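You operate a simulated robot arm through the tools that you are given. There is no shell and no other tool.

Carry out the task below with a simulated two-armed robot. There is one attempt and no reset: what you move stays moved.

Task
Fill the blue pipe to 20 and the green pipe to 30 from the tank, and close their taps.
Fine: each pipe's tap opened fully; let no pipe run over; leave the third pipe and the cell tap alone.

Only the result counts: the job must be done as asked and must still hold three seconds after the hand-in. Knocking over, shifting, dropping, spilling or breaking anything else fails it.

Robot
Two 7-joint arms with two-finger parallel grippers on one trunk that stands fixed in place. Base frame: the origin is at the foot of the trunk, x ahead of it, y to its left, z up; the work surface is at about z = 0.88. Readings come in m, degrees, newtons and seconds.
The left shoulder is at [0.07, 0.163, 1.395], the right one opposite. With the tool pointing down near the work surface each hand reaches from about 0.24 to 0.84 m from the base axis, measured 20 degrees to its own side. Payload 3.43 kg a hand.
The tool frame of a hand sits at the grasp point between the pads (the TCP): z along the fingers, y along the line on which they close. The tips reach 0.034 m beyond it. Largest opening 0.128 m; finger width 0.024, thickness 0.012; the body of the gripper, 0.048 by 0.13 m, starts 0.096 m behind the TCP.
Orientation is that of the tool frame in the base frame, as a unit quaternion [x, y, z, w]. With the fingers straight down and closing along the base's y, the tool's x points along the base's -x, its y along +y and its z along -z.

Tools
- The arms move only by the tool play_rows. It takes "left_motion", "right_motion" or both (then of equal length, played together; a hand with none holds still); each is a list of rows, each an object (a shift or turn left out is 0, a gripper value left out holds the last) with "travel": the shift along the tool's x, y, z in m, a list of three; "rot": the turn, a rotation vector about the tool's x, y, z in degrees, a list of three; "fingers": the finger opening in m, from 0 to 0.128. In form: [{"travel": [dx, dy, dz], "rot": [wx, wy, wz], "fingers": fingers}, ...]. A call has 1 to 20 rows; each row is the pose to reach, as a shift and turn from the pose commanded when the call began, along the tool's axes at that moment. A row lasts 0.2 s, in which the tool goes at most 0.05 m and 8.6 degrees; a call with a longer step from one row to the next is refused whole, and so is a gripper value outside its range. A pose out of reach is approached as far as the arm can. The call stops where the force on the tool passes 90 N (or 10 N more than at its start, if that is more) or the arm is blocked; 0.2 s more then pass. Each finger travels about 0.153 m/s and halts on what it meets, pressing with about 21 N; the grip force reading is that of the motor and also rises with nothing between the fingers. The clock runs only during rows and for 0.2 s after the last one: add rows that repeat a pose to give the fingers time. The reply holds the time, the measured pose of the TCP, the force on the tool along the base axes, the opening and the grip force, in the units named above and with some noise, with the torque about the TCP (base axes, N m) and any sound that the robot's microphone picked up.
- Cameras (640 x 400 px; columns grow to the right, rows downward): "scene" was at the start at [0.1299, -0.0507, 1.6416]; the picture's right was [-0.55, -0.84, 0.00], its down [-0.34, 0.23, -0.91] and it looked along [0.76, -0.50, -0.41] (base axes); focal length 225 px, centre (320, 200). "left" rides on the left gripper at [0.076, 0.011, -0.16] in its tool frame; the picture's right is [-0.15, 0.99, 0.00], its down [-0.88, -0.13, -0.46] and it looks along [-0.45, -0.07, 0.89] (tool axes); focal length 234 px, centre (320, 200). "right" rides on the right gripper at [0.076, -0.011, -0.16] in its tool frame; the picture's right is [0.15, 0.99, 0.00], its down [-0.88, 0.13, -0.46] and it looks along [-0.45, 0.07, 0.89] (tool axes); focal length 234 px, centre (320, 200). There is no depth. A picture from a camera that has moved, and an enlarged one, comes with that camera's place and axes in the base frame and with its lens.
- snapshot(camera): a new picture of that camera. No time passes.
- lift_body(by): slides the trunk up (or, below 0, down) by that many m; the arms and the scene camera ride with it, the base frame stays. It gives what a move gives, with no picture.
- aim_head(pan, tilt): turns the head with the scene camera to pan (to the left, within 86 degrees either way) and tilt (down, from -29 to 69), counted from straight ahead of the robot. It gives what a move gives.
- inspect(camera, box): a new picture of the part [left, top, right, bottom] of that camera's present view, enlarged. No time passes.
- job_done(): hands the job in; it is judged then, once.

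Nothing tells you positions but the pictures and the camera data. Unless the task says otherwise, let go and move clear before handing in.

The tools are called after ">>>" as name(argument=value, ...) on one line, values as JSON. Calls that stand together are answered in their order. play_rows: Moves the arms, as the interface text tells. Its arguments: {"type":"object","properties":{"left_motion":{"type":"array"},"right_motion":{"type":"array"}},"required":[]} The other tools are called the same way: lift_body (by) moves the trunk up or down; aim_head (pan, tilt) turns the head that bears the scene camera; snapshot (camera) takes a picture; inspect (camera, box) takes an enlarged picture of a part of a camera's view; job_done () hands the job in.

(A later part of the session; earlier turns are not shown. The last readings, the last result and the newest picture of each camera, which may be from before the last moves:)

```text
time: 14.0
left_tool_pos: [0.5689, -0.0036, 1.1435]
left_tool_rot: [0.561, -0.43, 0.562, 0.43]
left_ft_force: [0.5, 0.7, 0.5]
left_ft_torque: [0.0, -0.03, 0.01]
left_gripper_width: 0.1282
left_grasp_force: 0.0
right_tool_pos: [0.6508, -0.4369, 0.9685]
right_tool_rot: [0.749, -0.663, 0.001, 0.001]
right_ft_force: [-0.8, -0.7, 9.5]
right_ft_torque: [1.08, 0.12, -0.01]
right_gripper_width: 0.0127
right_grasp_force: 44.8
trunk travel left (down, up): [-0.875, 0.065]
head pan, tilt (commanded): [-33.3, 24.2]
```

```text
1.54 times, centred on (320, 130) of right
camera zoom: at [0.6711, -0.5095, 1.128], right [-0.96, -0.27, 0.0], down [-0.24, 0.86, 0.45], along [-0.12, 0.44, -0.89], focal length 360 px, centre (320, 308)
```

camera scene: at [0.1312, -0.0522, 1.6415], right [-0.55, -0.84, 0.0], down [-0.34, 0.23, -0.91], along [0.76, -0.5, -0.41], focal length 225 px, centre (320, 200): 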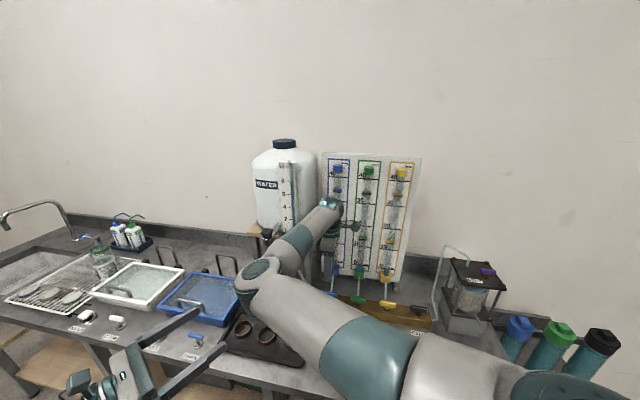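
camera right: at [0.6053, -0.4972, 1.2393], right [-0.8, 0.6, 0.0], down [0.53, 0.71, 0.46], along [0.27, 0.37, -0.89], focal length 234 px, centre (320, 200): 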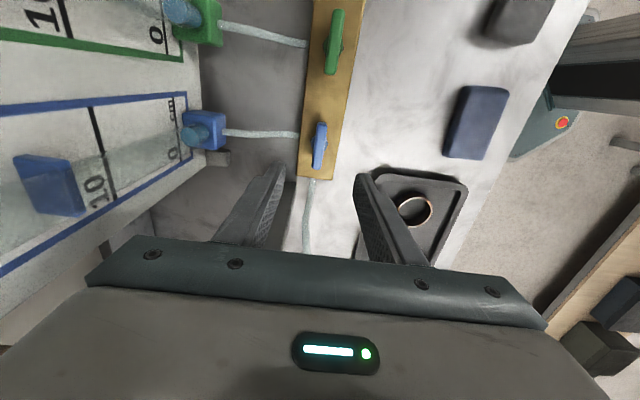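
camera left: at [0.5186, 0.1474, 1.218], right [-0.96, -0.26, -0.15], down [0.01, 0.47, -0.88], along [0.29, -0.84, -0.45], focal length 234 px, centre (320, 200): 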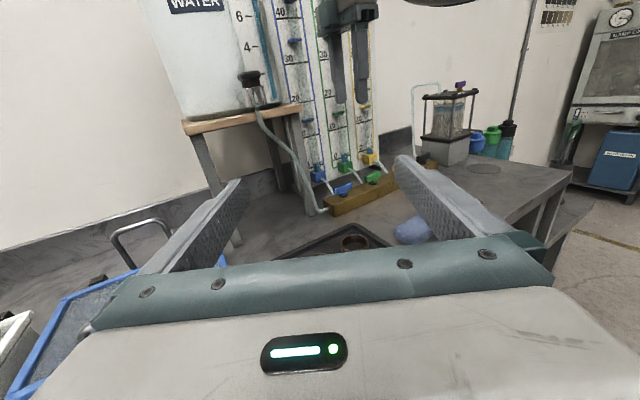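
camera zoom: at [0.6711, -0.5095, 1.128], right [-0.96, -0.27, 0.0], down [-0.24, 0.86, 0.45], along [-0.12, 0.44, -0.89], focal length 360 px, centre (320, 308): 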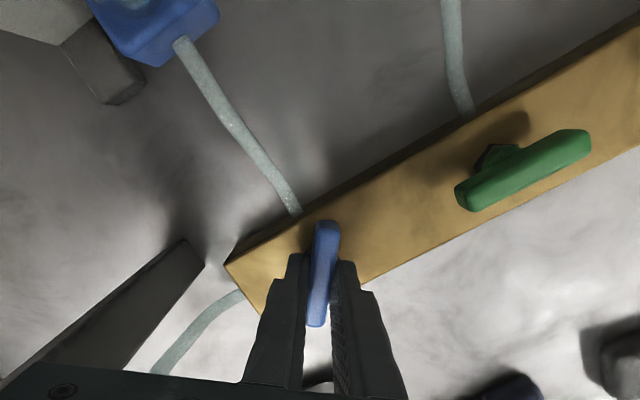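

>>> play_rows(right_motion=[{"travel": [0, 0, 0], "rot": [0, 0, -8], "fingers": 0.0}, {"travel": [0, 0, 0], "rot": [0, 0, -16], "fingers": 0.0}, {"travel": [0, 0, 0], "rot": [0, 0, -24], "fingers": 0.0}])

>>> inspect(camera="left", box=[270, 60, 390, 200])

>>> inspect(camera="right", box=[160, 0, 480, 260])

```text
time: 14.8
left_tool_pos: [0.5702, -0.0047, 1.1437]
left_tool_rot: [0.56, -0.43, 0.562, 0.43]
left_ft_force: [0.1, 0.2, -0.3]
left_ft_torque: [0.02, 0.03, 0.02]
left_gripper_width: 0.1279
left_grasp_force: 0.0
right_tool_pos: [0.6495, -0.4372, 0.9682]
right_tool_rot: [0.871, -0.492, 0.001, 0.001]
right_ft_force: [-7.7, 1.6, 2.9]
right_ft_torque: [0.02, 0.09, -0.01]
right_gripper_width: 0.0127
right_grasp_force: 44.6
trunk travel left (down, up): [-0.875, 0.065]
head pan, tilt (commanded): [-33.3, 24.2]
```

```text
2.86 times, centred on (330, 130) of left
camera zoom: at [0.5178, 0.1469, 1.2183], right [-0.96, -0.26, -0.15], down [0.01, 0.47, -0.88], along [0.3, -0.84, -0.45], focal length 669 px, centre (291, 400)
```

zoom: 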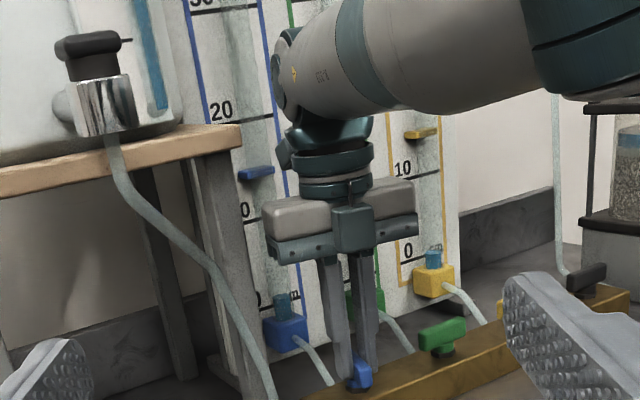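

```text
1.54 times, centred on (320, 130) of right
camera zoom: at [0.6988, -0.4949, 1.128], right [-0.77, -0.64, 0.0], down [-0.57, 0.69, 0.45], along [-0.29, 0.35, -0.89], focal length 360 px, centre (320, 308)
```

zoom: 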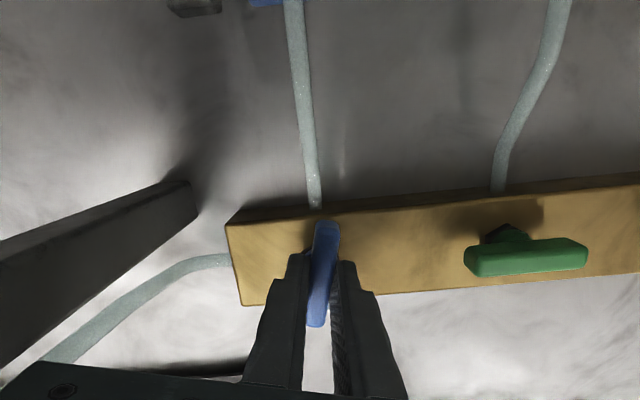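

The tap is at about 76° and the level hasn't changed at all, and the tank's black lever sits across its spout, so the tank tap is probably closed. I'll finish opening to find the end stop and confirm there is no flow.

>>> play_rows(right_motion=[{"travel": [0, 0, 0], "rot": [0, 0, -7], "fingers": 0.0}, {"travel": [0, 0, 0], "rot": [0, 0, -14], "fingers": 0.0}, {"travel": [0, 0, 0], "rot": [0, 0, -18], "fingers": 0.0}, {"travel": [0, 0, 0], "rot": [0, 0, -18], "fingers": 0.0}, {"travel": [0, 0, 0], "rot": [0, 0, -18], "fingers": 0.0}])

>>> inspect(camera="left", box=[270, 60, 390, 200])

>>> inspect(camera="right", box=[160, 0, 480, 260])

```text
time: 16.0
left_tool_pos: [0.5702, -0.0039, 1.144]
left_tool_rot: [0.56, -0.431, 0.561, 0.431]
left_ft_force: [0.5, 0.7, -0.4]
left_ft_torque: [0.01, 0.02, 0.03]
left_gripper_width: 0.1279
left_grasp_force: 0.1
right_tool_pos: [0.6505, -0.4372, 0.969]
right_tool_rot: [0.937, -0.35, 0.001, 0.0]
right_ft_force: [-13.8, 0.6, -3.3]
right_ft_torque: [0.07, -0.31, -1.19]
right_gripper_width: 0.0139
right_grasp_force: 45.2
trunk travel left (down, up): [-0.875, 0.065]
head pan, tilt (commanded): [-33.3, 24.2]
```

```text
2.86 times, centred on (330, 130) of left
camera zoom: at [0.5176, 0.1465, 1.2185], right [-0.96, -0.26, -0.15], down [0.01, 0.47, -0.88], along [0.3, -0.84, -0.45], focal length 669 px, centre (291, 400)
```

zoom: 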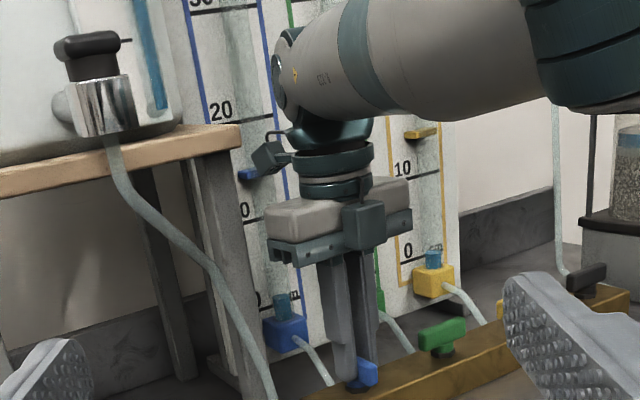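

```text
1.54 times, centred on (320, 130) of right
camera zoom: at [0.7143, -0.4776, 1.128], right [-0.54, -0.84, 0.0], down [-0.75, 0.48, 0.45], along [-0.38, 0.24, -0.89], focal length 360 px, centre (320, 308)
```

zoom: 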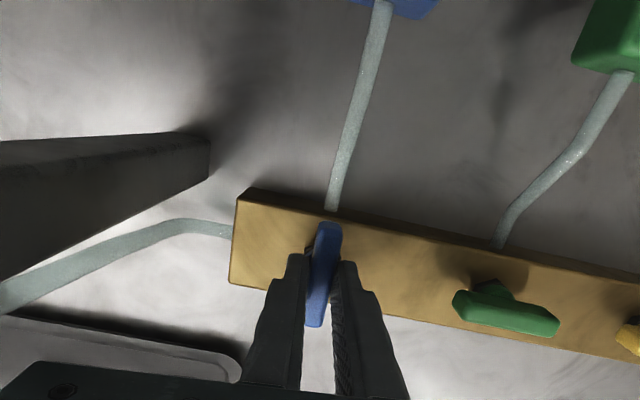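

The stop is at about 90° (torque -1.2 N m) and the level is unchanged, so the tank's own tap must be closed. I'll close blue again, then open the tank tap with the right hand while all the pipe taps are shut.

>>> play_rows(right_motion=[{"rot": [0, 0, 8], "fingers": 0.0}, {"rot": [0, 0, 16], "fingers": 0.0}, {"rot": [0, 0, 24], "fingers": 0.0}, {"rot": [0, 0, 32], "fingers": 0.0}, {"rot": [0, 0, 40], "fingers": 0.0}, {"rot": [0, 0, 48], "fingers": 0.0}, {"rot": [0, 0, 56], "fingers": 0.0}, {"rot": [0, 0, 64], "fingers": 0.0}, {"rot": [0, 0, 72], "fingers": 0.0}, {"rot": [0, 0, 80], "fingers": 0.0}, {"rot": [0, 0, 88], "fingers": 0.0}, {"rot": [0, 0, 95], "fingers": 0.0}, {"rot": [0, 0, 98], "fingers": 0.0}])

>>> inspect(camera="right", box=[220, 60, 420, 240])

>>> inspect(camera="left", box=[270, 60, 390, 200])

```text
time: 18.8
left_tool_pos: [0.5707, -0.0043, 1.1436]
left_tool_rot: [0.561, -0.43, 0.561, 0.43]
left_ft_force: [0.4, 0.3, 1.2]
left_ft_torque: [0.01, 0.02, -0.02]
left_gripper_width: 0.1281
left_grasp_force: 0.0
right_tool_pos: [0.6512, -0.4365, 0.9678]
right_tool_rot: [-0.35, 0.937, -0.001, 0.001]
right_ft_force: [-9.9, -2.4, -4.3]
right_ft_torque: [0.23, 0.61, 1.3]
right_gripper_width: 0.0139
right_grasp_force: 45.0
trunk travel left (down, up): [-0.875, 0.065]
head pan, tilt (commanded): [-33.3, 24.2]
```

```text
2.22 times, centred on (320, 150) of right
camera zoom: at [0.6017, -0.4947, 1.1279], right [-0.76, 0.65, 0.0], down [0.58, 0.68, 0.46], along [0.3, 0.35, -0.89], focal length 520 px, centre (320, 311)
```

zoom: 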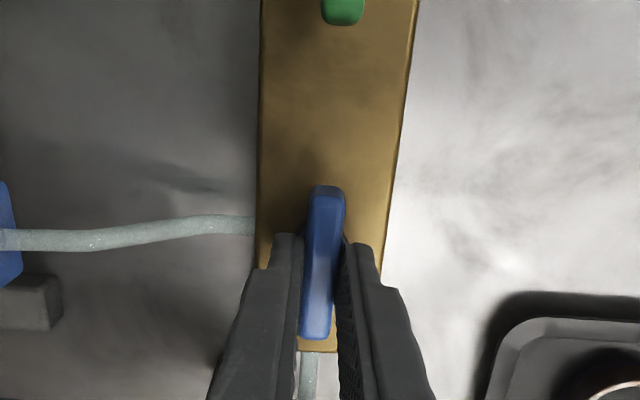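

```text
2.86 times, centred on (330, 130) of left
camera zoom: at [0.5185, 0.1459, 1.2182], right [-0.96, -0.26, -0.15], down [0.01, 0.47, -0.88], along [0.3, -0.84, -0.45], focal length 669 px, centre (291, 400)
```

zoom: 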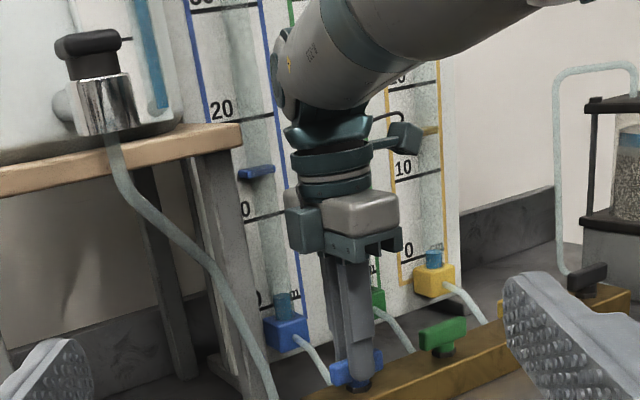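

Blue is closed against its stop. I'll ease off, release it, lift the right hand clear and bring it over to look at the tank tap from the robot side.

>>> play_rows(right_motion=[{"rot": [0, 0, -3.5], "fingers": 0.0}, {"rot": [0, 0, -3.5], "fingers": 0.036}, {"rot": [0, 0, -3.5], "fingers": 0.036}, {"travel": [0, 0, -0.03], "rot": [0, 0, -3.5]}, {"travel": [0, 0, -0.07], "rot": [0, 0, -3.5]}, {"travel": [0, 0, -0.11], "rot": [0, 0, -3.5]}, {"travel": [0, 0, -0.15], "rot": [0, 0, -3.5]}, {"travel": [0, 0, -0.19], "rot": [0, 0, -3.5]}, {"travel": [0, 0, -0.23], "rot": [0, 0, -3.5]}, {"travel": [0, 0, -0.27], "rot": [0, 0, -3.5]}])

>>> inspect(camera="right", box=[220, 20, 420, 240])

>>> snapshot(camera="left")

>>> snapshot(camera="scene")

```text
time: 21.0
left_tool_pos: [0.5701, -0.0052, 1.1446]
left_tool_rot: [0.561, -0.431, 0.561, 0.431]
left_ft_force: [0.0, 0.0, -0.4]
left_ft_torque: [0.01, -0.02, 0.0]
left_gripper_width: 0.1278
left_grasp_force: 0.0
right_tool_pos: [0.6514, -0.436, 1.2383]
right_tool_rot: [-0.38, 0.925, -0.001, -0.001]
right_ft_force: [-0.8, -0.3, -1.2]
right_ft_torque: [-0.01, -0.01, 0.0]
right_gripper_width: 0.0361
right_grasp_force: 0.1
trunk travel left (down, up): [-0.875, 0.065]
head pan, tilt (commanded): [-33.3, 24.2]
```

```text
1.82 times, centred on (320, 130) of right
camera zoom: at [0.605, -0.4958, 1.3984], right [-0.8, 0.6, 0.0], down [0.54, 0.71, 0.45], along [0.27, 0.36, -0.89], focal length 426 px, centre (320, 327)
```

zoom: 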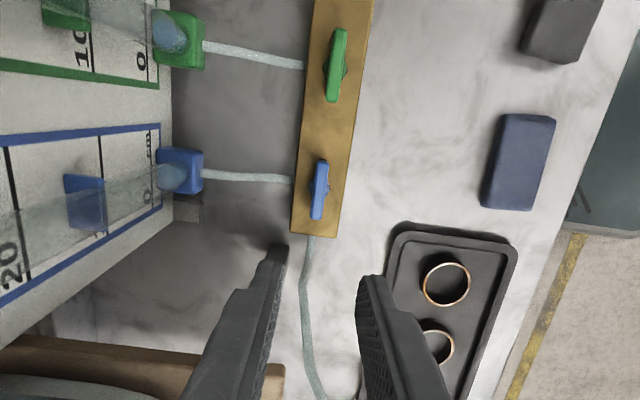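

```text
taken
camera left: at [0.5185, 0.147, 1.218], right [-0.96, -0.26, -0.15], down [0.01, 0.47, -0.88], along [0.3, -0.84, -0.45], focal length 234 px, centre (320, 200)
```

left: 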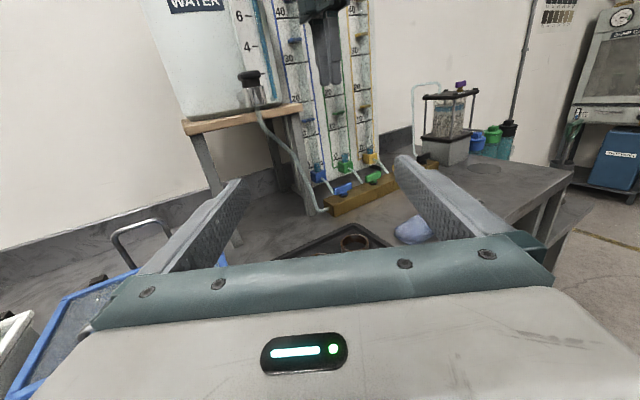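

```text
taken
camera scene: at [0.129, -0.0501, 1.6416], right [-0.55, -0.84, 0.0], down [-0.34, 0.23, -0.91], along [0.76, -0.5, -0.41], focal length 225 px, centre (320, 200)
```

scene: 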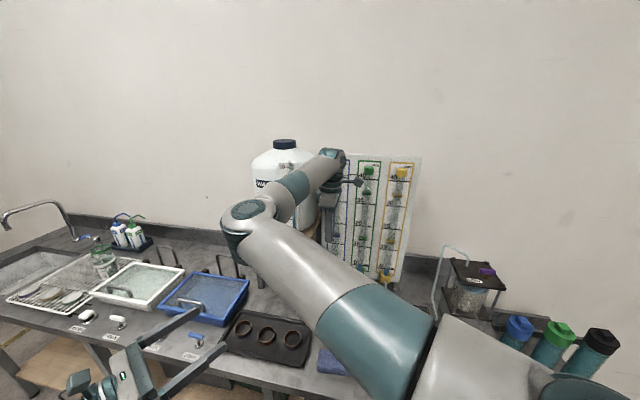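

Blue is shut and clear. The tank tap's bar is near (0.747, -0.248, 1.244). I'll pull the right arm back out of the way, then bring the left hand, with fingers closed, to face the tank tap.

>>> play_rows(right_motion=[{"travel": [0.0267, 0.0137, -0.0257]}, {"travel": [0.0534, 0.0274, -0.0514]}, {"travel": [0.0801, 0.0411, -0.0771]}, {"travel": [0.1069, 0.0549, -0.1029]}, {"travel": [0.1336, 0.0686, -0.1286]}, {"travel": [0.1603, 0.0823, -0.1543]}, {"travel": [0.187, 0.096, -0.18]}])

>>> play_rows(left_motion=[{"travel": [0.0182, -0.0038, 0.01], "rot": [6, 0, 0], "fingers": 0.0}, {"travel": [0.0364, -0.0076, 0.04], "rot": [12, 0, 0], "fingers": 0.0}, {"travel": [0.0546, -0.0113, 0.08], "rot": [18, 0, 0]}, {"travel": [0.0728, -0.0151, 0.12], "rot": [24, 0, 0]}, {"travel": [0.091, -0.0189, 0.15], "rot": [30, 0, 0]}, {"travel": [0.091, -0.0189, 0.167], "rot": [30, 0, 0]}])

>>> snapshot(camera="left")

>>> snapshot(camera="right")

>>> snapshot(camera="scene")

```text
time: 22.6
left_tool_pos: [0.5687, -0.0045, 1.1441]
left_tool_rot: [0.562, -0.429, 0.561, 0.43]
left_ft_force: [-0.4, 0.0, -0.2]
left_ft_torque: [0.0, -0.01, 0.02]
left_gripper_width: 0.128
left_grasp_force: 0.0
right_tool_pos: [0.4487, -0.4989, 1.4182]
right_tool_rot: [-0.38, 0.925, -0.001, 0.002]
right_ft_force: [-0.4, -0.3, 0.0]
right_ft_torque: [0.0, -0.01, -0.01]
right_gripper_width: 0.0361
right_grasp_force: 0.1
trunk travel left (down, up): [-0.875, 0.065]
head pan, tilt (commanded): [-33.3, 24.2]
```

```text
time: 24.0
left_tool_pos: [0.6584, -0.08, 1.1792]
left_tool_rot: [0.679, -0.309, 0.639, 0.187]
left_ft_force: [0.0, -0.1, -0.4]
left_ft_torque: [-0.04, 0.01, -0.03]
left_gripper_width: 0.0
left_grasp_force: 20.6
right_tool_pos: [0.4532, -0.4952, 1.4191]
right_tool_rot: [-0.38, 0.925, -0.001, -0.001]
right_ft_force: [-0.1, 0.8, -0.3]
right_ft_torque: [-0.01, 0.04, 0.0]
right_gripper_width: 0.0361
right_grasp_force: 0.1
trunk travel left (down, up): [-0.875, 0.065]
head pan, tilt (commanded): [-33.3, 24.2]
stopped in row 6 (left hand): the arm was blocked; the commanded pose is now the measured one
```

```text
taken
camera left: at [0.5311, 0.0007, 1.2683], right [-0.65, -0.71, -0.28], down [-0.25, 0.55, -0.8], along [0.72, -0.45, -0.53], focal length 234 px, centre (320, 200)
```

left: 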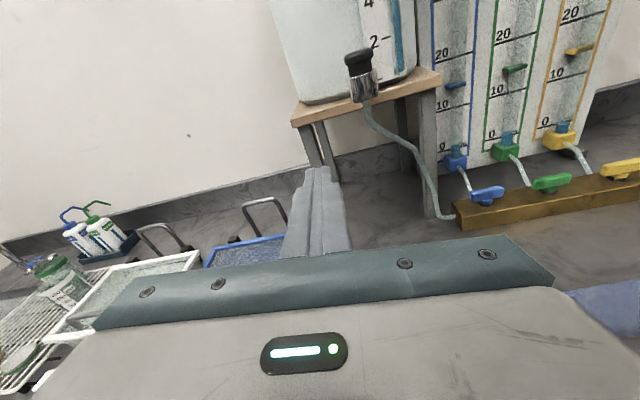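

```text
taken
camera right: at [0.4067, -0.5556, 1.5786], right [-0.8, 0.6, 0.0], down [0.54, 0.71, 0.45], along [0.27, 0.36, -0.89], focal length 234 px, centre (320, 200)
```

right: 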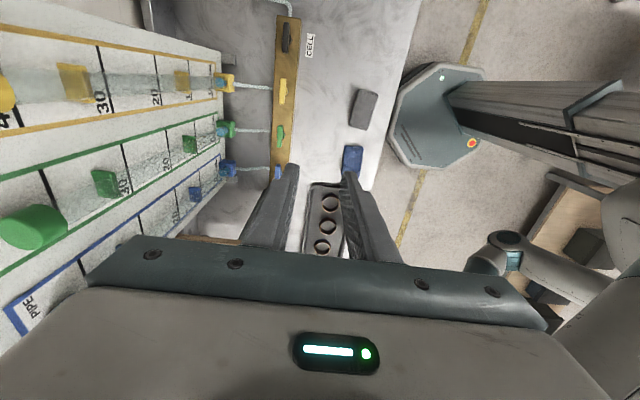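

```text
taken
camera scene: at [0.1314, -0.0472, 1.6416], right [-0.55, -0.84, 0.0], down [-0.34, 0.22, -0.91], along [0.76, -0.5, -0.41], focal length 225 px, centre (320, 200)
```

scene: 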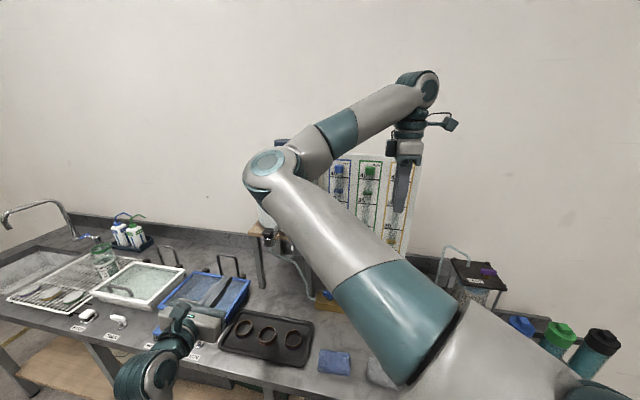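

The left arm stopped short: it was blocked, with the tool tilted off from what I asked. I'll look at the left arm before moving anything.

>>> aim_head(pan=5, tilt=50)

>>> snapshot(camera="scene")

```text
time: 25.0
left_tool_pos: [0.6583, -0.0833, 1.1806]
left_tool_rot: [0.679, -0.31, 0.639, 0.186]
left_ft_force: [0.7, 0.4, 0.4]
left_ft_torque: [0.02, 0.01, -0.02]
left_gripper_width: 0.0
left_grasp_force: 21.4
right_tool_pos: [0.4517, -0.4991, 1.4179]
right_tool_rot: [-0.379, 0.926, -0.001, 0.0]
right_ft_force: [0.6, -0.6, -0.1]
right_ft_torque: [-0.01, 0.01, -0.01]
right_gripper_width: 0.0362
right_grasp_force: 0.1
trunk travel left (down, up): [-0.875, 0.065]
head pan, tilt (commanded): [5.0, 50.0]
```

```text
taken
camera scene: at [0.1297, 0.0069, 1.6029], right [0.09, -1.0, 0.0], down [-0.76, -0.07, -0.64], along [0.64, 0.06, -0.77], focal length 225 px, centre (320, 200)
```

scene: 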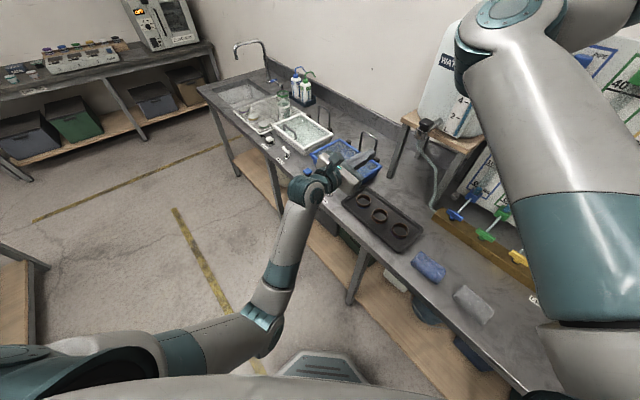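

No contact is visible, so the left wrist simply ran into a joint limit. From here I can still study the tank tap closely. Then I'll send the left hand back to its viewing pose and use the right hand, tilted 45°, to work the tank tap.

>>> inspect(camera="left", box=[330, 30, 410, 110])

>>> inspect(camera="scene", box=[370, 80, 470, 180])

>>> play_rows(left_motion=[{"travel": [-0.0098, 0.0012, -0.0225], "rot": [-6.72, 1.74, -1.18]}, {"travel": [-0.0195, 0.0023, -0.045], "rot": [-13.44, 3.48, -2.36]}, {"travel": [-0.0293, 0.0035, -0.0674], "rot": [-20.16, 5.22, -3.54]}, {"travel": [-0.039, 0.0046, -0.0899], "rot": [-26.88, 6.96, -4.72]}, {"travel": [-0.0488, 0.0058, -0.1124], "rot": [-33.6, 8.7, -5.9]}])

>>> aim_head(pan=-33.3, tilt=30)

>>> snapshot(camera="left")

>>> snapshot(camera="scene")

```text
5.00 times, centred on (370, 70) of left
camera zoom: at [0.53, -0.0024, 1.2688], right [-0.65, -0.7, -0.29], down [-0.25, 0.55, -0.8], along [0.72, -0.45, -0.53], focal length 1171 px, centre (70, 850)
```

zoom: 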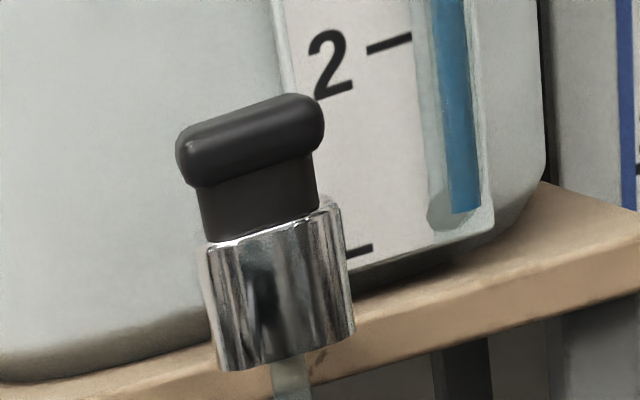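

```text
4.00 times, centred on (420, 130) of scene
camera zoom: at [0.1297, 0.0069, 1.6029], right [0.09, -1.0, 0.0], down [-0.76, -0.07, -0.64], along [0.64, 0.06, -0.77], focal length 899 px, centre (-80, 480)
```

zoom: 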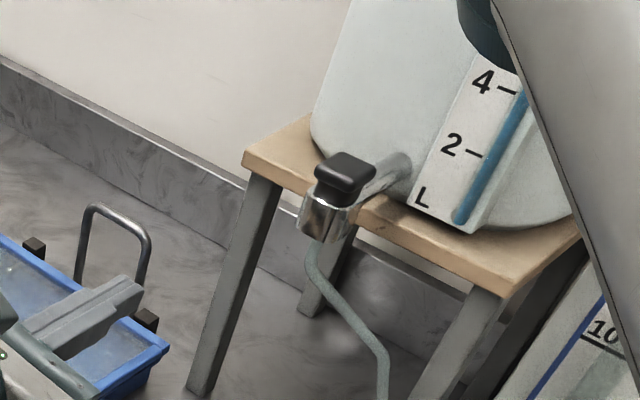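

```text
time: 26.2
left_tool_pos: [0.5698, -0.0051, 1.1458]
left_tool_rot: [0.559, -0.431, 0.562, 0.431]
left_ft_force: [-0.8, -0.7, -1.5]
left_ft_torque: [-0.01, 0.01, -0.01]
left_gripper_width: 0.0001
left_grasp_force: 20.8
right_tool_pos: [0.4522, -0.4994, 1.4187]
right_tool_rot: [-0.379, 0.926, -0.001, 0.0]
right_ft_force: [0.7, 0.1, 0.3]
right_ft_torque: [-0.01, -0.04, 0.0]
right_gripper_width: 0.0361
right_grasp_force: 0.0
trunk travel left (down, up): [-0.875, 0.065]
head pan, tilt (commanded): [5.0, 50.0]
```

```text
time: 27.3
left_tool_pos: [0.5696, -0.0061, 1.1434]
left_tool_rot: [0.561, -0.431, 0.562, 0.43]
left_ft_force: [0.8, -0.8, 0.7]
left_ft_torque: [-0.04, 0.06, 0.0]
left_gripper_width: 0.0002
left_grasp_force: 21.1
right_tool_pos: [0.4502, -0.4981, 1.4188]
right_tool_rot: [-0.379, 0.925, -0.001, 0.0]
right_ft_force: [-0.3, 0.3, 0.4]
right_ft_torque: [0.04, 0.0, 0.01]
right_gripper_width: 0.0361
right_grasp_force: 0.2
trunk travel left (down, up): [-0.875, 0.065]
head pan, tilt (commanded): [-33.3, 30.0]
```

```text
taken
camera left: at [0.5178, 0.1439, 1.2186], right [-0.96, -0.26, -0.15], down [0.01, 0.47, -0.88], along [0.3, -0.84, -0.45], focal length 234 px, centre (320, 200)
```

left: 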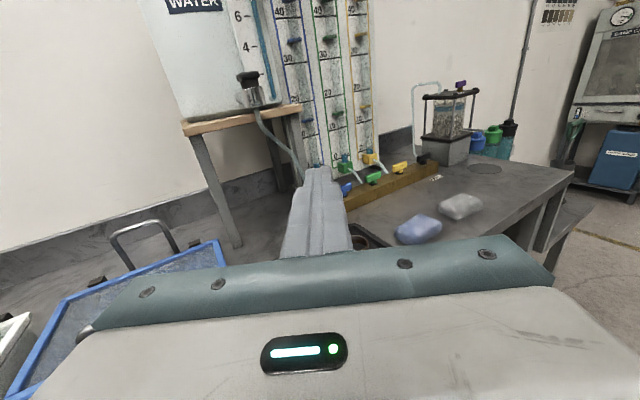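

```text
taken
camera scene: at [0.1284, -0.0492, 1.6323], right [-0.55, -0.84, 0.0], down [-0.42, 0.27, -0.87], along [0.72, -0.47, -0.5], focal length 225 px, centre (320, 200)
```

scene: 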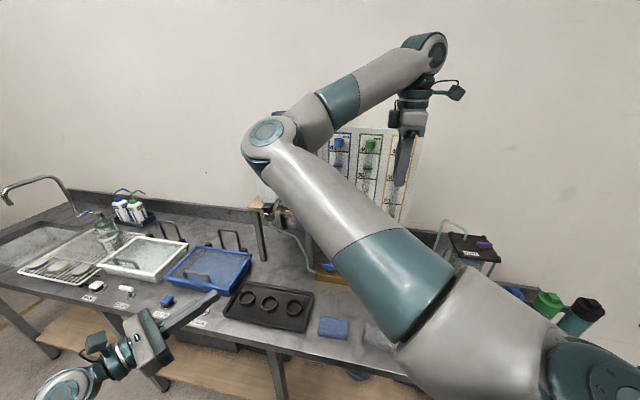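

The tank tap is a chrome body with a black T-cap about 33 × 28 mm. I'll bring the right hand over it, tilted 45° toward the tank, so its camera looks almost straight down on the cap.

>>> play_rows(right_motion=[{"travel": [-0.0282, 0.0049, -0.003], "rot": [2.7, 2.7, -6.53]}, {"travel": [-0.0563, 0.0098, -0.006], "rot": [5.41, 5.41, -13.06]}, {"travel": [-0.0845, 0.0148, -0.004], "rot": [8.11, 8.11, -19.59]}, {"travel": [-0.1126, 0.0197, 0.0], "rot": [10.82, 10.82, -26.12]}, {"travel": [-0.1408, 0.0246, 0.005], "rot": [13.52, 13.52, -32.65]}, {"travel": [-0.1689, 0.0295, 0.015], "rot": [16.22, 16.22, -39.18]}, {"travel": [-0.1971, 0.0345, 0.025], "rot": [18.93, 18.93, -45.72]}, {"travel": [-0.2252, 0.0394, 0.035], "rot": [21.63, 21.63, -52.25]}, {"travel": [-0.2534, 0.0443, 0.047], "rot": [24.33, 24.33, -58.78]}, {"travel": [-0.2815, 0.0492, 0.059], "rot": [27.04, 27.04, -65.31]}, {"travel": [-0.3097, 0.0542, 0.071], "rot": [29.74, 29.74, -71.84]}, {"travel": [-0.3378, 0.0591, 0.083], "rot": [32.45, 32.45, -78.37]}, {"travel": [-0.366, 0.064, 0.094], "rot": [35.15, 35.15, -84.9]}])

>>> snapshot(camera="right")

>>> snapshot(camera="left")

>>> snapshot(camera="scene")

```text
time: 30.1
left_tool_pos: [0.5699, -0.0056, 1.1449]
left_tool_rot: [0.561, -0.43, 0.562, 0.43]
left_ft_force: [0.9, -0.5, 0.0]
left_ft_torque: [-0.01, 0.0, 0.0]
left_gripper_width: 0.0
left_grasp_force: 20.9
right_tool_pos: [0.6753, -0.2159, 1.3315]
right_tool_rot: [0.843, -0.366, 0.364, 0.153]
right_ft_force: [-0.2, -0.6, -0.8]
right_ft_torque: [-0.01, 0.05, -0.02]
right_gripper_width: 0.036
right_grasp_force: 0.0
right hand out of reach, approached as far as the arm can: row 5, 6, 7, 8, 9, 10, 11, 12, 13
trunk travel left (down, up): [-0.875, 0.065]
head pan, tilt (commanded): [-33.3, 30.0]
```

```text
taken
camera right: at [0.6385, -0.1625, 1.4966], right [-0.65, -0.75, 0.1], down [-0.74, 0.59, -0.33], along [0.19, -0.28, -0.94], focal length 234 px, centre (320, 200)
```

right: 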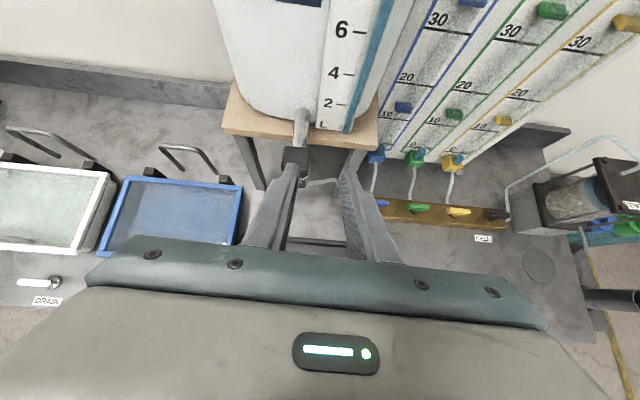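

```text
taken
camera left: at [0.5177, 0.1445, 1.2186], right [-0.96, -0.26, -0.15], down [0.01, 0.47, -0.88], along [0.3, -0.84, -0.45], focal length 234 px, centre (320, 200)
```

left: 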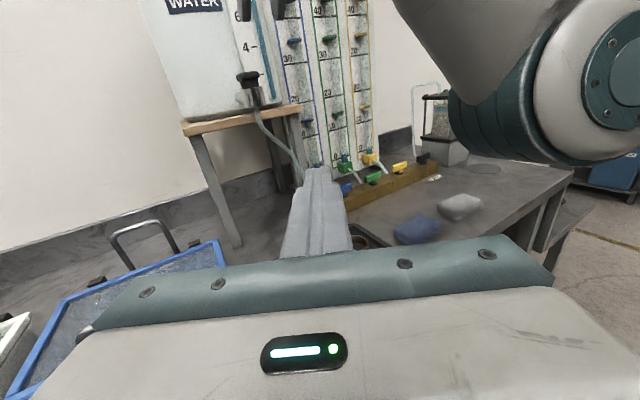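

```text
taken
camera scene: at [0.1282, -0.0487, 1.6324], right [-0.55, -0.84, 0.0], down [-0.42, 0.27, -0.87], along [0.72, -0.48, -0.5], focal length 225 px, centre (320, 200)
```

scene: 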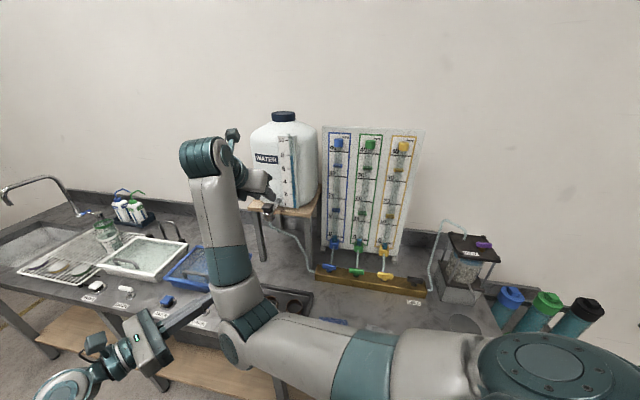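

>>> inspect(camera="right", box=[250, 90, 350, 190])

>>> inspect(camera="scene", box=[230, 160, 310, 230])

>>> inspect(camera="left", box=[210, 0, 310, 120])

```text
4.00 times, centred on (300, 140) of right
camera zoom: at [0.6385, -0.1625, 1.4966], right [-0.65, -0.75, 0.1], down [-0.74, 0.59, -0.33], along [0.19, -0.28, -0.94], focal length 937 px, centre (400, 440)
```

zoom: 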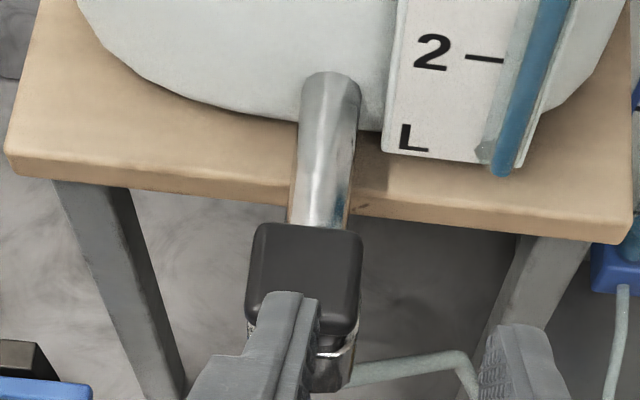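

```text
5.71 times, centred on (270, 195) of scene
camera zoom: at [0.1282, -0.0487, 1.6324], right [-0.55, -0.84, 0.0], down [-0.42, 0.27, -0.87], along [0.72, -0.48, -0.5], focal length 1284 px, centre (606, 229)
```

zoom: 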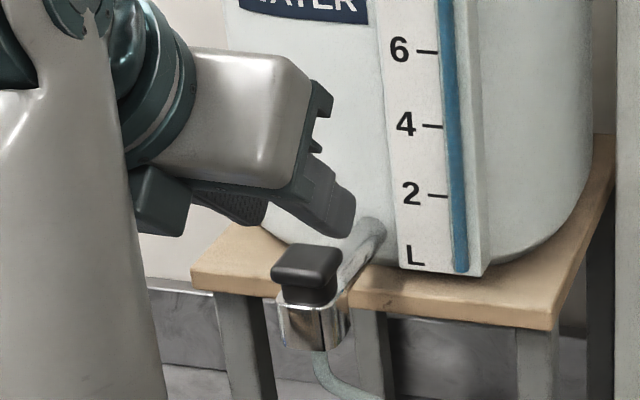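

```text
3.33 times, centred on (260, 60) of left
camera zoom: at [0.5177, 0.1445, 1.2186], right [-0.96, -0.26, -0.15], down [0.01, 0.47, -0.88], along [0.3, -0.84, -0.45], focal length 781 px, centre (520, 667)
```

zoom: 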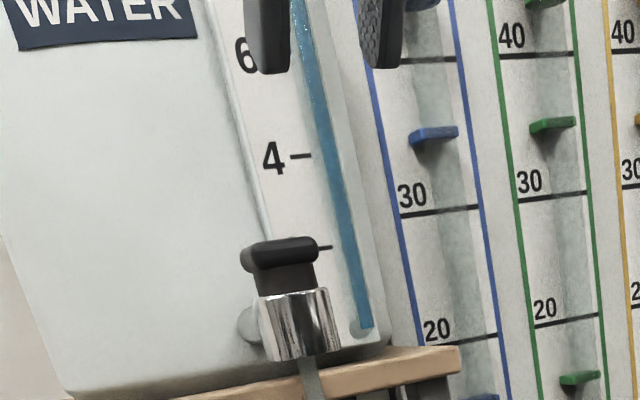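

Seen from above, the cap is a rounded square about 3 cm across at (0.745, -0.247), z≈1.25, and the tank wall is around 10 cm behind it. That leaves room for a straight-down grip, so I'll bring the right hand back to its tool-down posture first.

>>> play_rows(right_motion=[{"travel": [0.0069, 0.0275, -0.0025], "rot": [-2.7, -2.7, 6.53]}, {"travel": [0.0138, 0.0551, -0.0049], "rot": [-5.41, -5.41, 13.06]}, {"travel": [0.0208, 0.0826, -0.0074], "rot": [-8.11, -8.11, 19.59]}, {"travel": [0.0277, 0.1102, -0.0098], "rot": [-10.82, -10.82, 26.12]}, {"travel": [0.0346, 0.1377, -0.0123], "rot": [-13.52, -13.52, 32.65]}, {"travel": [0.0415, 0.1652, -0.0148], "rot": [-16.22, -16.22, 39.18]}, {"travel": [0.0485, 0.1928, -0.0172], "rot": [-18.93, -18.93, 45.72]}, {"travel": [0.0554, 0.2203, -0.0197], "rot": [-21.63, -21.63, 52.25]}, {"travel": [0.0623, 0.2478, -0.0222], "rot": [-24.33, -24.33, 58.78]}, {"travel": [0.0692, 0.2754, -0.0246], "rot": [-27.04, -27.04, 65.31]}, {"travel": [0.0762, 0.3029, -0.0271], "rot": [-29.74, -29.74, 71.84]}, {"travel": [0.0831, 0.3305, -0.0295], "rot": [-32.45, -32.45, 78.37]}, {"travel": [0.09, 0.358, -0.032], "rot": [-35.15, -35.15, 84.9]}])

>>> snapshot(camera="scene")

```text
time: 32.9
left_tool_pos: [0.5675, -0.0084, 1.1435]
left_tool_rot: [0.56, -0.432, 0.561, 0.43]
left_ft_force: [0.6, -0.3, 1.0]
left_ft_torque: [-0.02, 0.02, 0.0]
left_gripper_width: 0.0001
left_grasp_force: 20.9
right_tool_pos: [0.445, -0.4844, 1.4055]
right_tool_rot: [-0.378, 0.926, 0.0, 0.0]
right_ft_force: [-0.4, 0.3, 0.2]
right_ft_torque: [0.06, 0.0, 0.0]
right_gripper_width: 0.0362
right_grasp_force: 0.1
right hand out of reach, approached as far as the arm can: row 1, 2, 3, 4, 5, 6, 7, 8, 9
trunk travel left (down, up): [-0.875, 0.065]
head pan, tilt (commanded): [-33.3, 30.0]
```

```text
taken
camera scene: at [0.1273, -0.0518, 1.6324], right [-0.55, -0.84, 0.0], down [-0.42, 0.28, -0.87], along [0.72, -0.47, -0.5], focal length 225 px, centre (320, 200)
```

scene: 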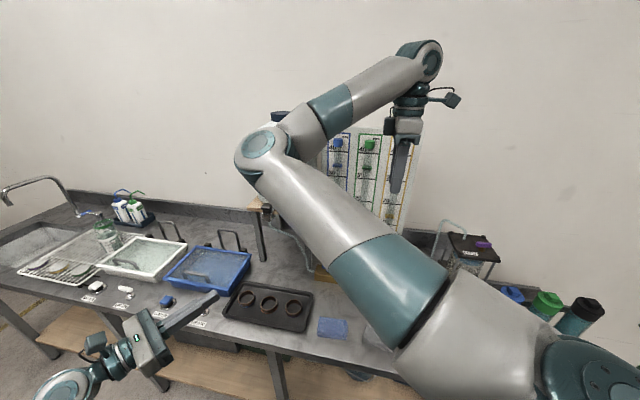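

>>> play_rows(right_motion=[{"travel": [-0.042, -0.0054, 0.0], "fingers": 0.06}, {"travel": [-0.084, -0.0108, 0.0]}, {"travel": [-0.126, -0.0163, 0.0]}, {"travel": [-0.168, -0.0217, 0.0]}, {"travel": [-0.21, -0.0271, 0.005]}, {"travel": [-0.252, -0.0325, 0.015]}, {"travel": [-0.294, -0.038, 0.025]}, {"travel": [-0.336, -0.0434, 0.035]}, {"travel": [-0.378, -0.0488, 0.048]}, {"travel": [-0.378, -0.0488, 0.048]}])

>>> snapshot(camera="right")

>>> snapshot(camera="left")

>>> snapshot(camera="scene")

```text
time: 35.1
left_tool_pos: [0.5685, -0.0071, 1.1438]
left_tool_rot: [0.561, -0.431, 0.562, 0.429]
left_ft_force: [0.0, 0.7, 0.3]
left_ft_torque: [0.01, -0.03, 0.05]
left_gripper_width: 0.0
left_grasp_force: 20.9
right_tool_pos: [0.7524, -0.2536, 1.3577]
right_tool_rot: [-0.379, 0.925, -0.001, 0.0]
right_ft_force: [-0.2, -0.2, 0.5]
right_ft_torque: [0.05, -0.02, -0.02]
right_gripper_width: 0.0599
right_grasp_force: 0.0
right hand out of reach, approached as far as the arm can: row 5, 6, 7
trunk travel left (down, up): [-0.875, 0.065]
head pan, tilt (commanded): [-33.3, 30.0]
```

```text
taken
camera right: at [0.7053, -0.314, 1.5176], right [-0.8, 0.6, 0.0], down [0.54, 0.71, 0.46], along [0.28, 0.36, -0.89], focal length 234 px, centre (320, 200)
```

right: 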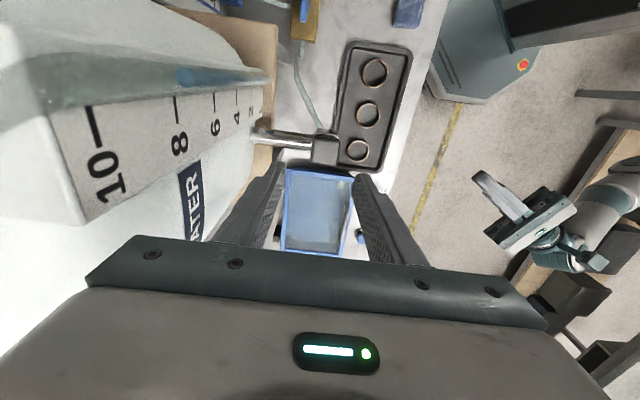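

```text
taken
camera left: at [0.5174, 0.1437, 1.2188], right [-0.96, -0.26, -0.15], down [0.01, 0.47, -0.88], along [0.3, -0.84, -0.45], focal length 234 px, centre (320, 200)
```

left: 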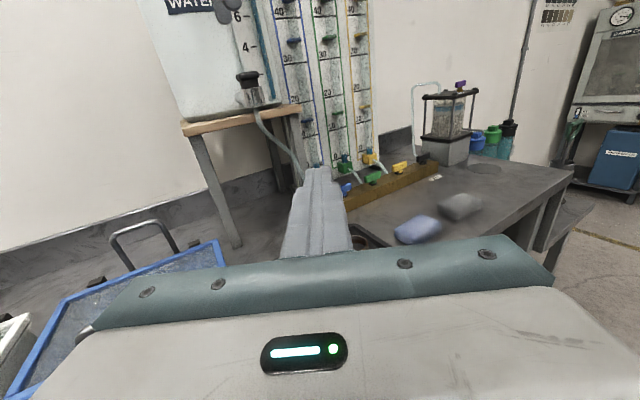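

```text
taken
camera scene: at [0.1279, -0.0498, 1.6324], right [-0.55, -0.84, 0.0], down [-0.42, 0.27, -0.87], along [0.72, -0.48, -0.5], focal length 225 px, centre (320, 200)
```

scene: 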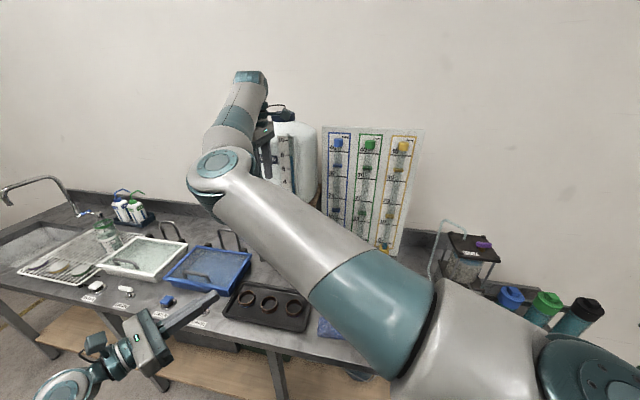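

>>> inspect(camera="right", box=[230, 80, 400, 240])

>>> inspect(camera="left", box=[200, 0, 300, 120])

```text
2.50 times, centred on (315, 160) of right
camera zoom: at [0.7053, -0.314, 1.5176], right [-0.8, 0.6, 0.0], down [0.54, 0.71, 0.46], along [0.28, 0.36, -0.89], focal length 585 px, centre (332, 300)
```

zoom: 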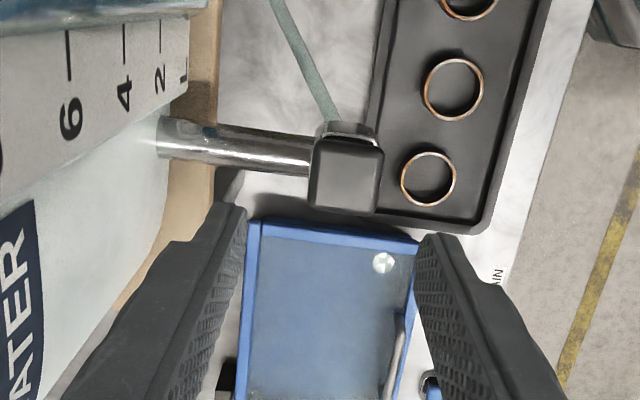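

```text
3.33 times, centred on (250, 60) of left
camera zoom: at [0.5174, 0.1437, 1.2188], right [-0.96, -0.26, -0.15], down [0.01, 0.47, -0.88], along [0.3, -0.84, -0.45], focal length 781 px, centre (553, 667)
```

zoom: 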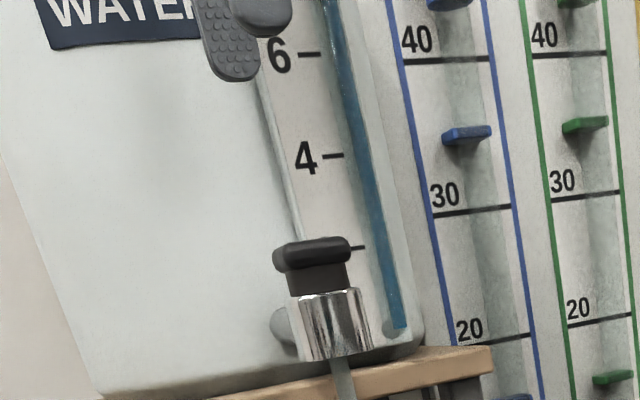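

The cap is directly visible from above at about (0.747, -0.249), with its top at z≈1.248. I'll centre over it and come down so the fingertips straddle it.

>>> play_rows(right_motion=[{"travel": [0.0005, 0.0035, 0.02]}, {"travel": [0.001, 0.0068, 0.045]}, {"travel": [0.001, 0.0068, 0.065]}, {"travel": [0.001, 0.0068, 0.072]}])

>>> inspect(camera="right", box=[230, 80, 400, 240])

>>> inspect(camera="left", box=[200, 30, 300, 120])

```text
time: 36.1
left_tool_pos: [0.5701, -0.0077, 1.1446]
left_tool_rot: [0.561, -0.431, 0.562, 0.43]
left_ft_force: [0.2, -0.4, 0.2]
left_ft_torque: [0.0, 0.02, 0.03]
left_gripper_width: 0.0001
left_grasp_force: 21.2
right_tool_pos: [0.7451, -0.2483, 1.2843]
right_tool_rot: [-0.379, 0.925, -0.001, 0.0]
right_ft_force: [-0.5, -0.2, -0.5]
right_ft_torque: [-0.02, 0.04, 0.03]
right_gripper_width: 0.0601
right_grasp_force: 0.2
trunk travel left (down, up): [-0.875, 0.065]
head pan, tilt (commanded): [-33.3, 30.0]
```

```text
2.50 times, centred on (315, 160) of right
camera zoom: at [0.6992, -0.3085, 1.4449], right [-0.8, 0.6, 0.0], down [0.54, 0.71, 0.46], along [0.28, 0.36, -0.89], focal length 585 px, centre (332, 300)
```

zoom: 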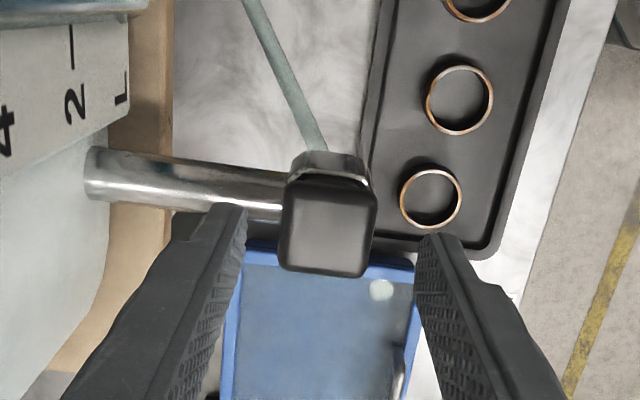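

```text
4.44 times, centred on (250, 75) of left
camera zoom: at [0.5179, 0.1442, 1.2185], right [-0.96, -0.26, -0.15], down [0.01, 0.47, -0.88], along [0.3, -0.84, -0.45], focal length 1041 px, centre (631, 756)
```

zoom: 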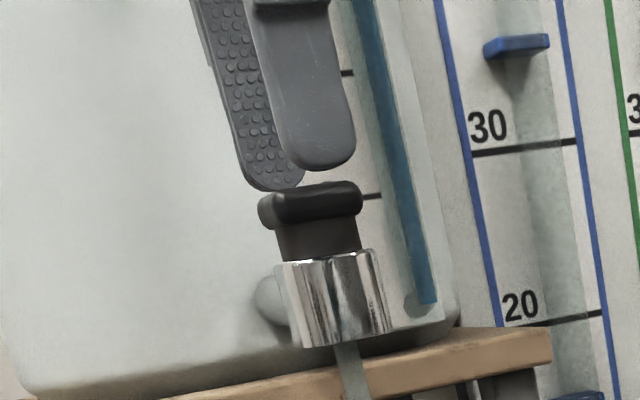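

>>> play_rows(right_motion=[{"travel": [0.0, 0.0, 0.007]}, {"travel": [0.0, 0.0, 0.014]}, {"travel": [0.0, 0.0, 0.014], "fingers": 0.02}, {"travel": [0.0, 0.0, 0.014], "fingers": 0.02}])

>>> inspect(camera="right", box=[230, 80, 400, 240])

>>> inspect(camera="left", box=[200, 30, 300, 120])

```text
time: 37.1
left_tool_pos: [0.5707, -0.0077, 1.1432]
left_tool_rot: [0.561, -0.431, 0.561, 0.43]
left_ft_force: [-0.1, -0.5, 0.6]
left_ft_torque: [-0.02, -0.01, -0.03]
left_gripper_width: 0.0001
left_grasp_force: 21.1
right_tool_pos: [0.747, -0.2497, 1.2702]
right_tool_rot: [-0.378, 0.926, -0.002, 0.001]
right_ft_force: [6.8, -4.4, 2.1]
right_ft_torque: [0.01, -0.17, 0.8]
right_gripper_width: 0.0328
right_grasp_force: 45.2
trunk travel left (down, up): [-0.875, 0.065]
head pan, tilt (commanded): [-33.3, 30.0]
```

```text
2.50 times, centred on (315, 160) of right
camera zoom: at [0.7009, -0.3101, 1.4304], right [-0.8, 0.6, 0.0], down [0.54, 0.71, 0.46], along [0.28, 0.36, -0.89], focal length 585 px, centre (332, 300)
```

zoom: 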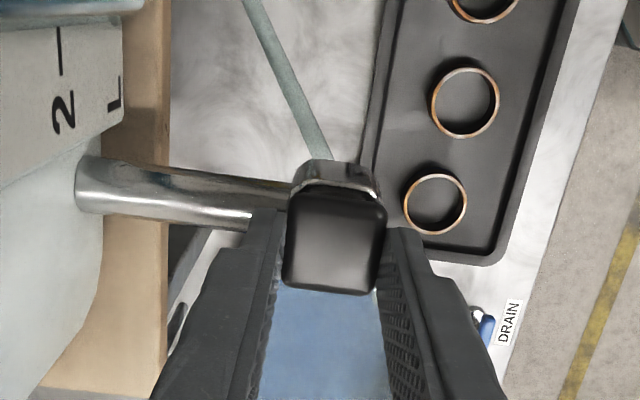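

```text
4.44 times, centred on (250, 75) of left
camera zoom: at [0.5191, 0.1429, 1.2182], right [-0.96, -0.26, -0.15], down [0.01, 0.47, -0.88], along [0.29, -0.84, -0.45], focal length 1041 px, centre (631, 756)
```

zoom: 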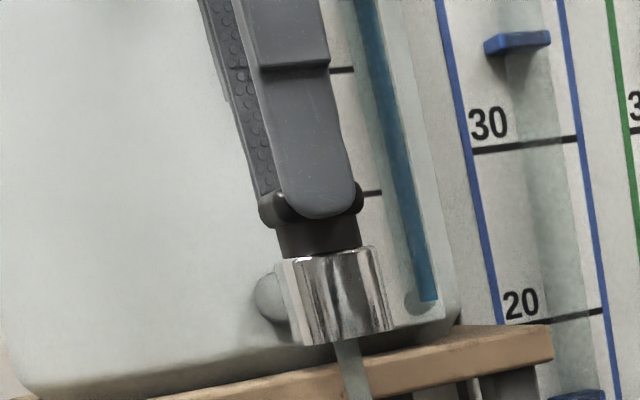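

The cap is gripped at 33 mm wide. I'll test a small counter-clockwise twist and then check whether the cap moved.

>>> play_rows(right_motion=[{"travel": [0.0, 0.0, 0.0], "rot": [0, 0, -4]}, {"travel": [0.0, 0.0, 0.0], "rot": [0, 0, -8]}])

>>> inspect(camera="right", box=[230, 80, 400, 240])

>>> inspect(camera="left", box=[200, 30, 300, 120])

```text
time: 37.7
left_tool_pos: [0.5701, -0.0082, 1.1422]
left_tool_rot: [0.56, -0.432, 0.56, 0.431]
left_ft_force: [0.5, -0.1, 0.4]
left_ft_torque: [0.04, -0.02, 0.0]
left_gripper_width: 0.0
left_grasp_force: 20.7
right_tool_pos: [0.7459, -0.2513, 1.2701]
right_tool_rot: [-0.441, 0.898, -0.001, -0.001]
right_ft_force: [4.7, -9.1, 1.8]
right_ft_torque: [-0.32, -0.04, -1.88]
right_gripper_width: 0.036
right_grasp_force: 45.4
trunk travel left (down, up): [-0.875, 0.065]
head pan, tilt (commanded): [-33.3, 30.0]
```

```text
2.50 times, centred on (315, 160) of right
camera zoom: at [0.7082, -0.3174, 1.4305], right [-0.87, 0.49, 0.0], down [0.44, 0.78, 0.45], along [0.22, 0.4, -0.89], focal length 585 px, centre (332, 300)
```

zoom: 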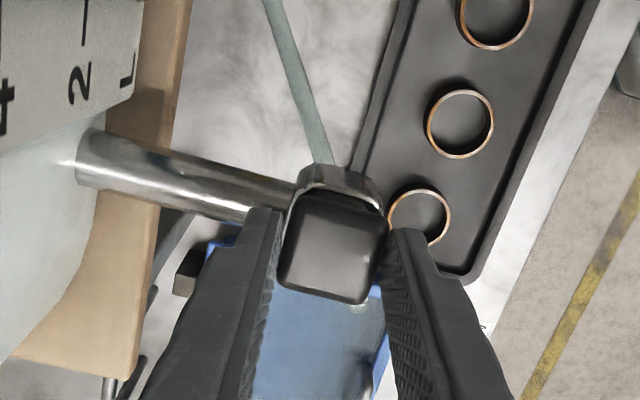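

```text
4.44 times, centred on (250, 75) of left
camera zoom: at [0.5185, 0.1419, 1.2185], right [-0.96, -0.25, -0.15], down [0.01, 0.48, -0.88], along [0.29, -0.84, -0.45], focal length 1041 px, centre (631, 756)
```

zoom: 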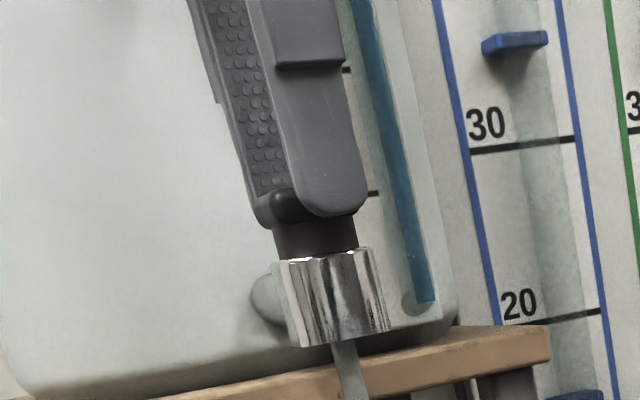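

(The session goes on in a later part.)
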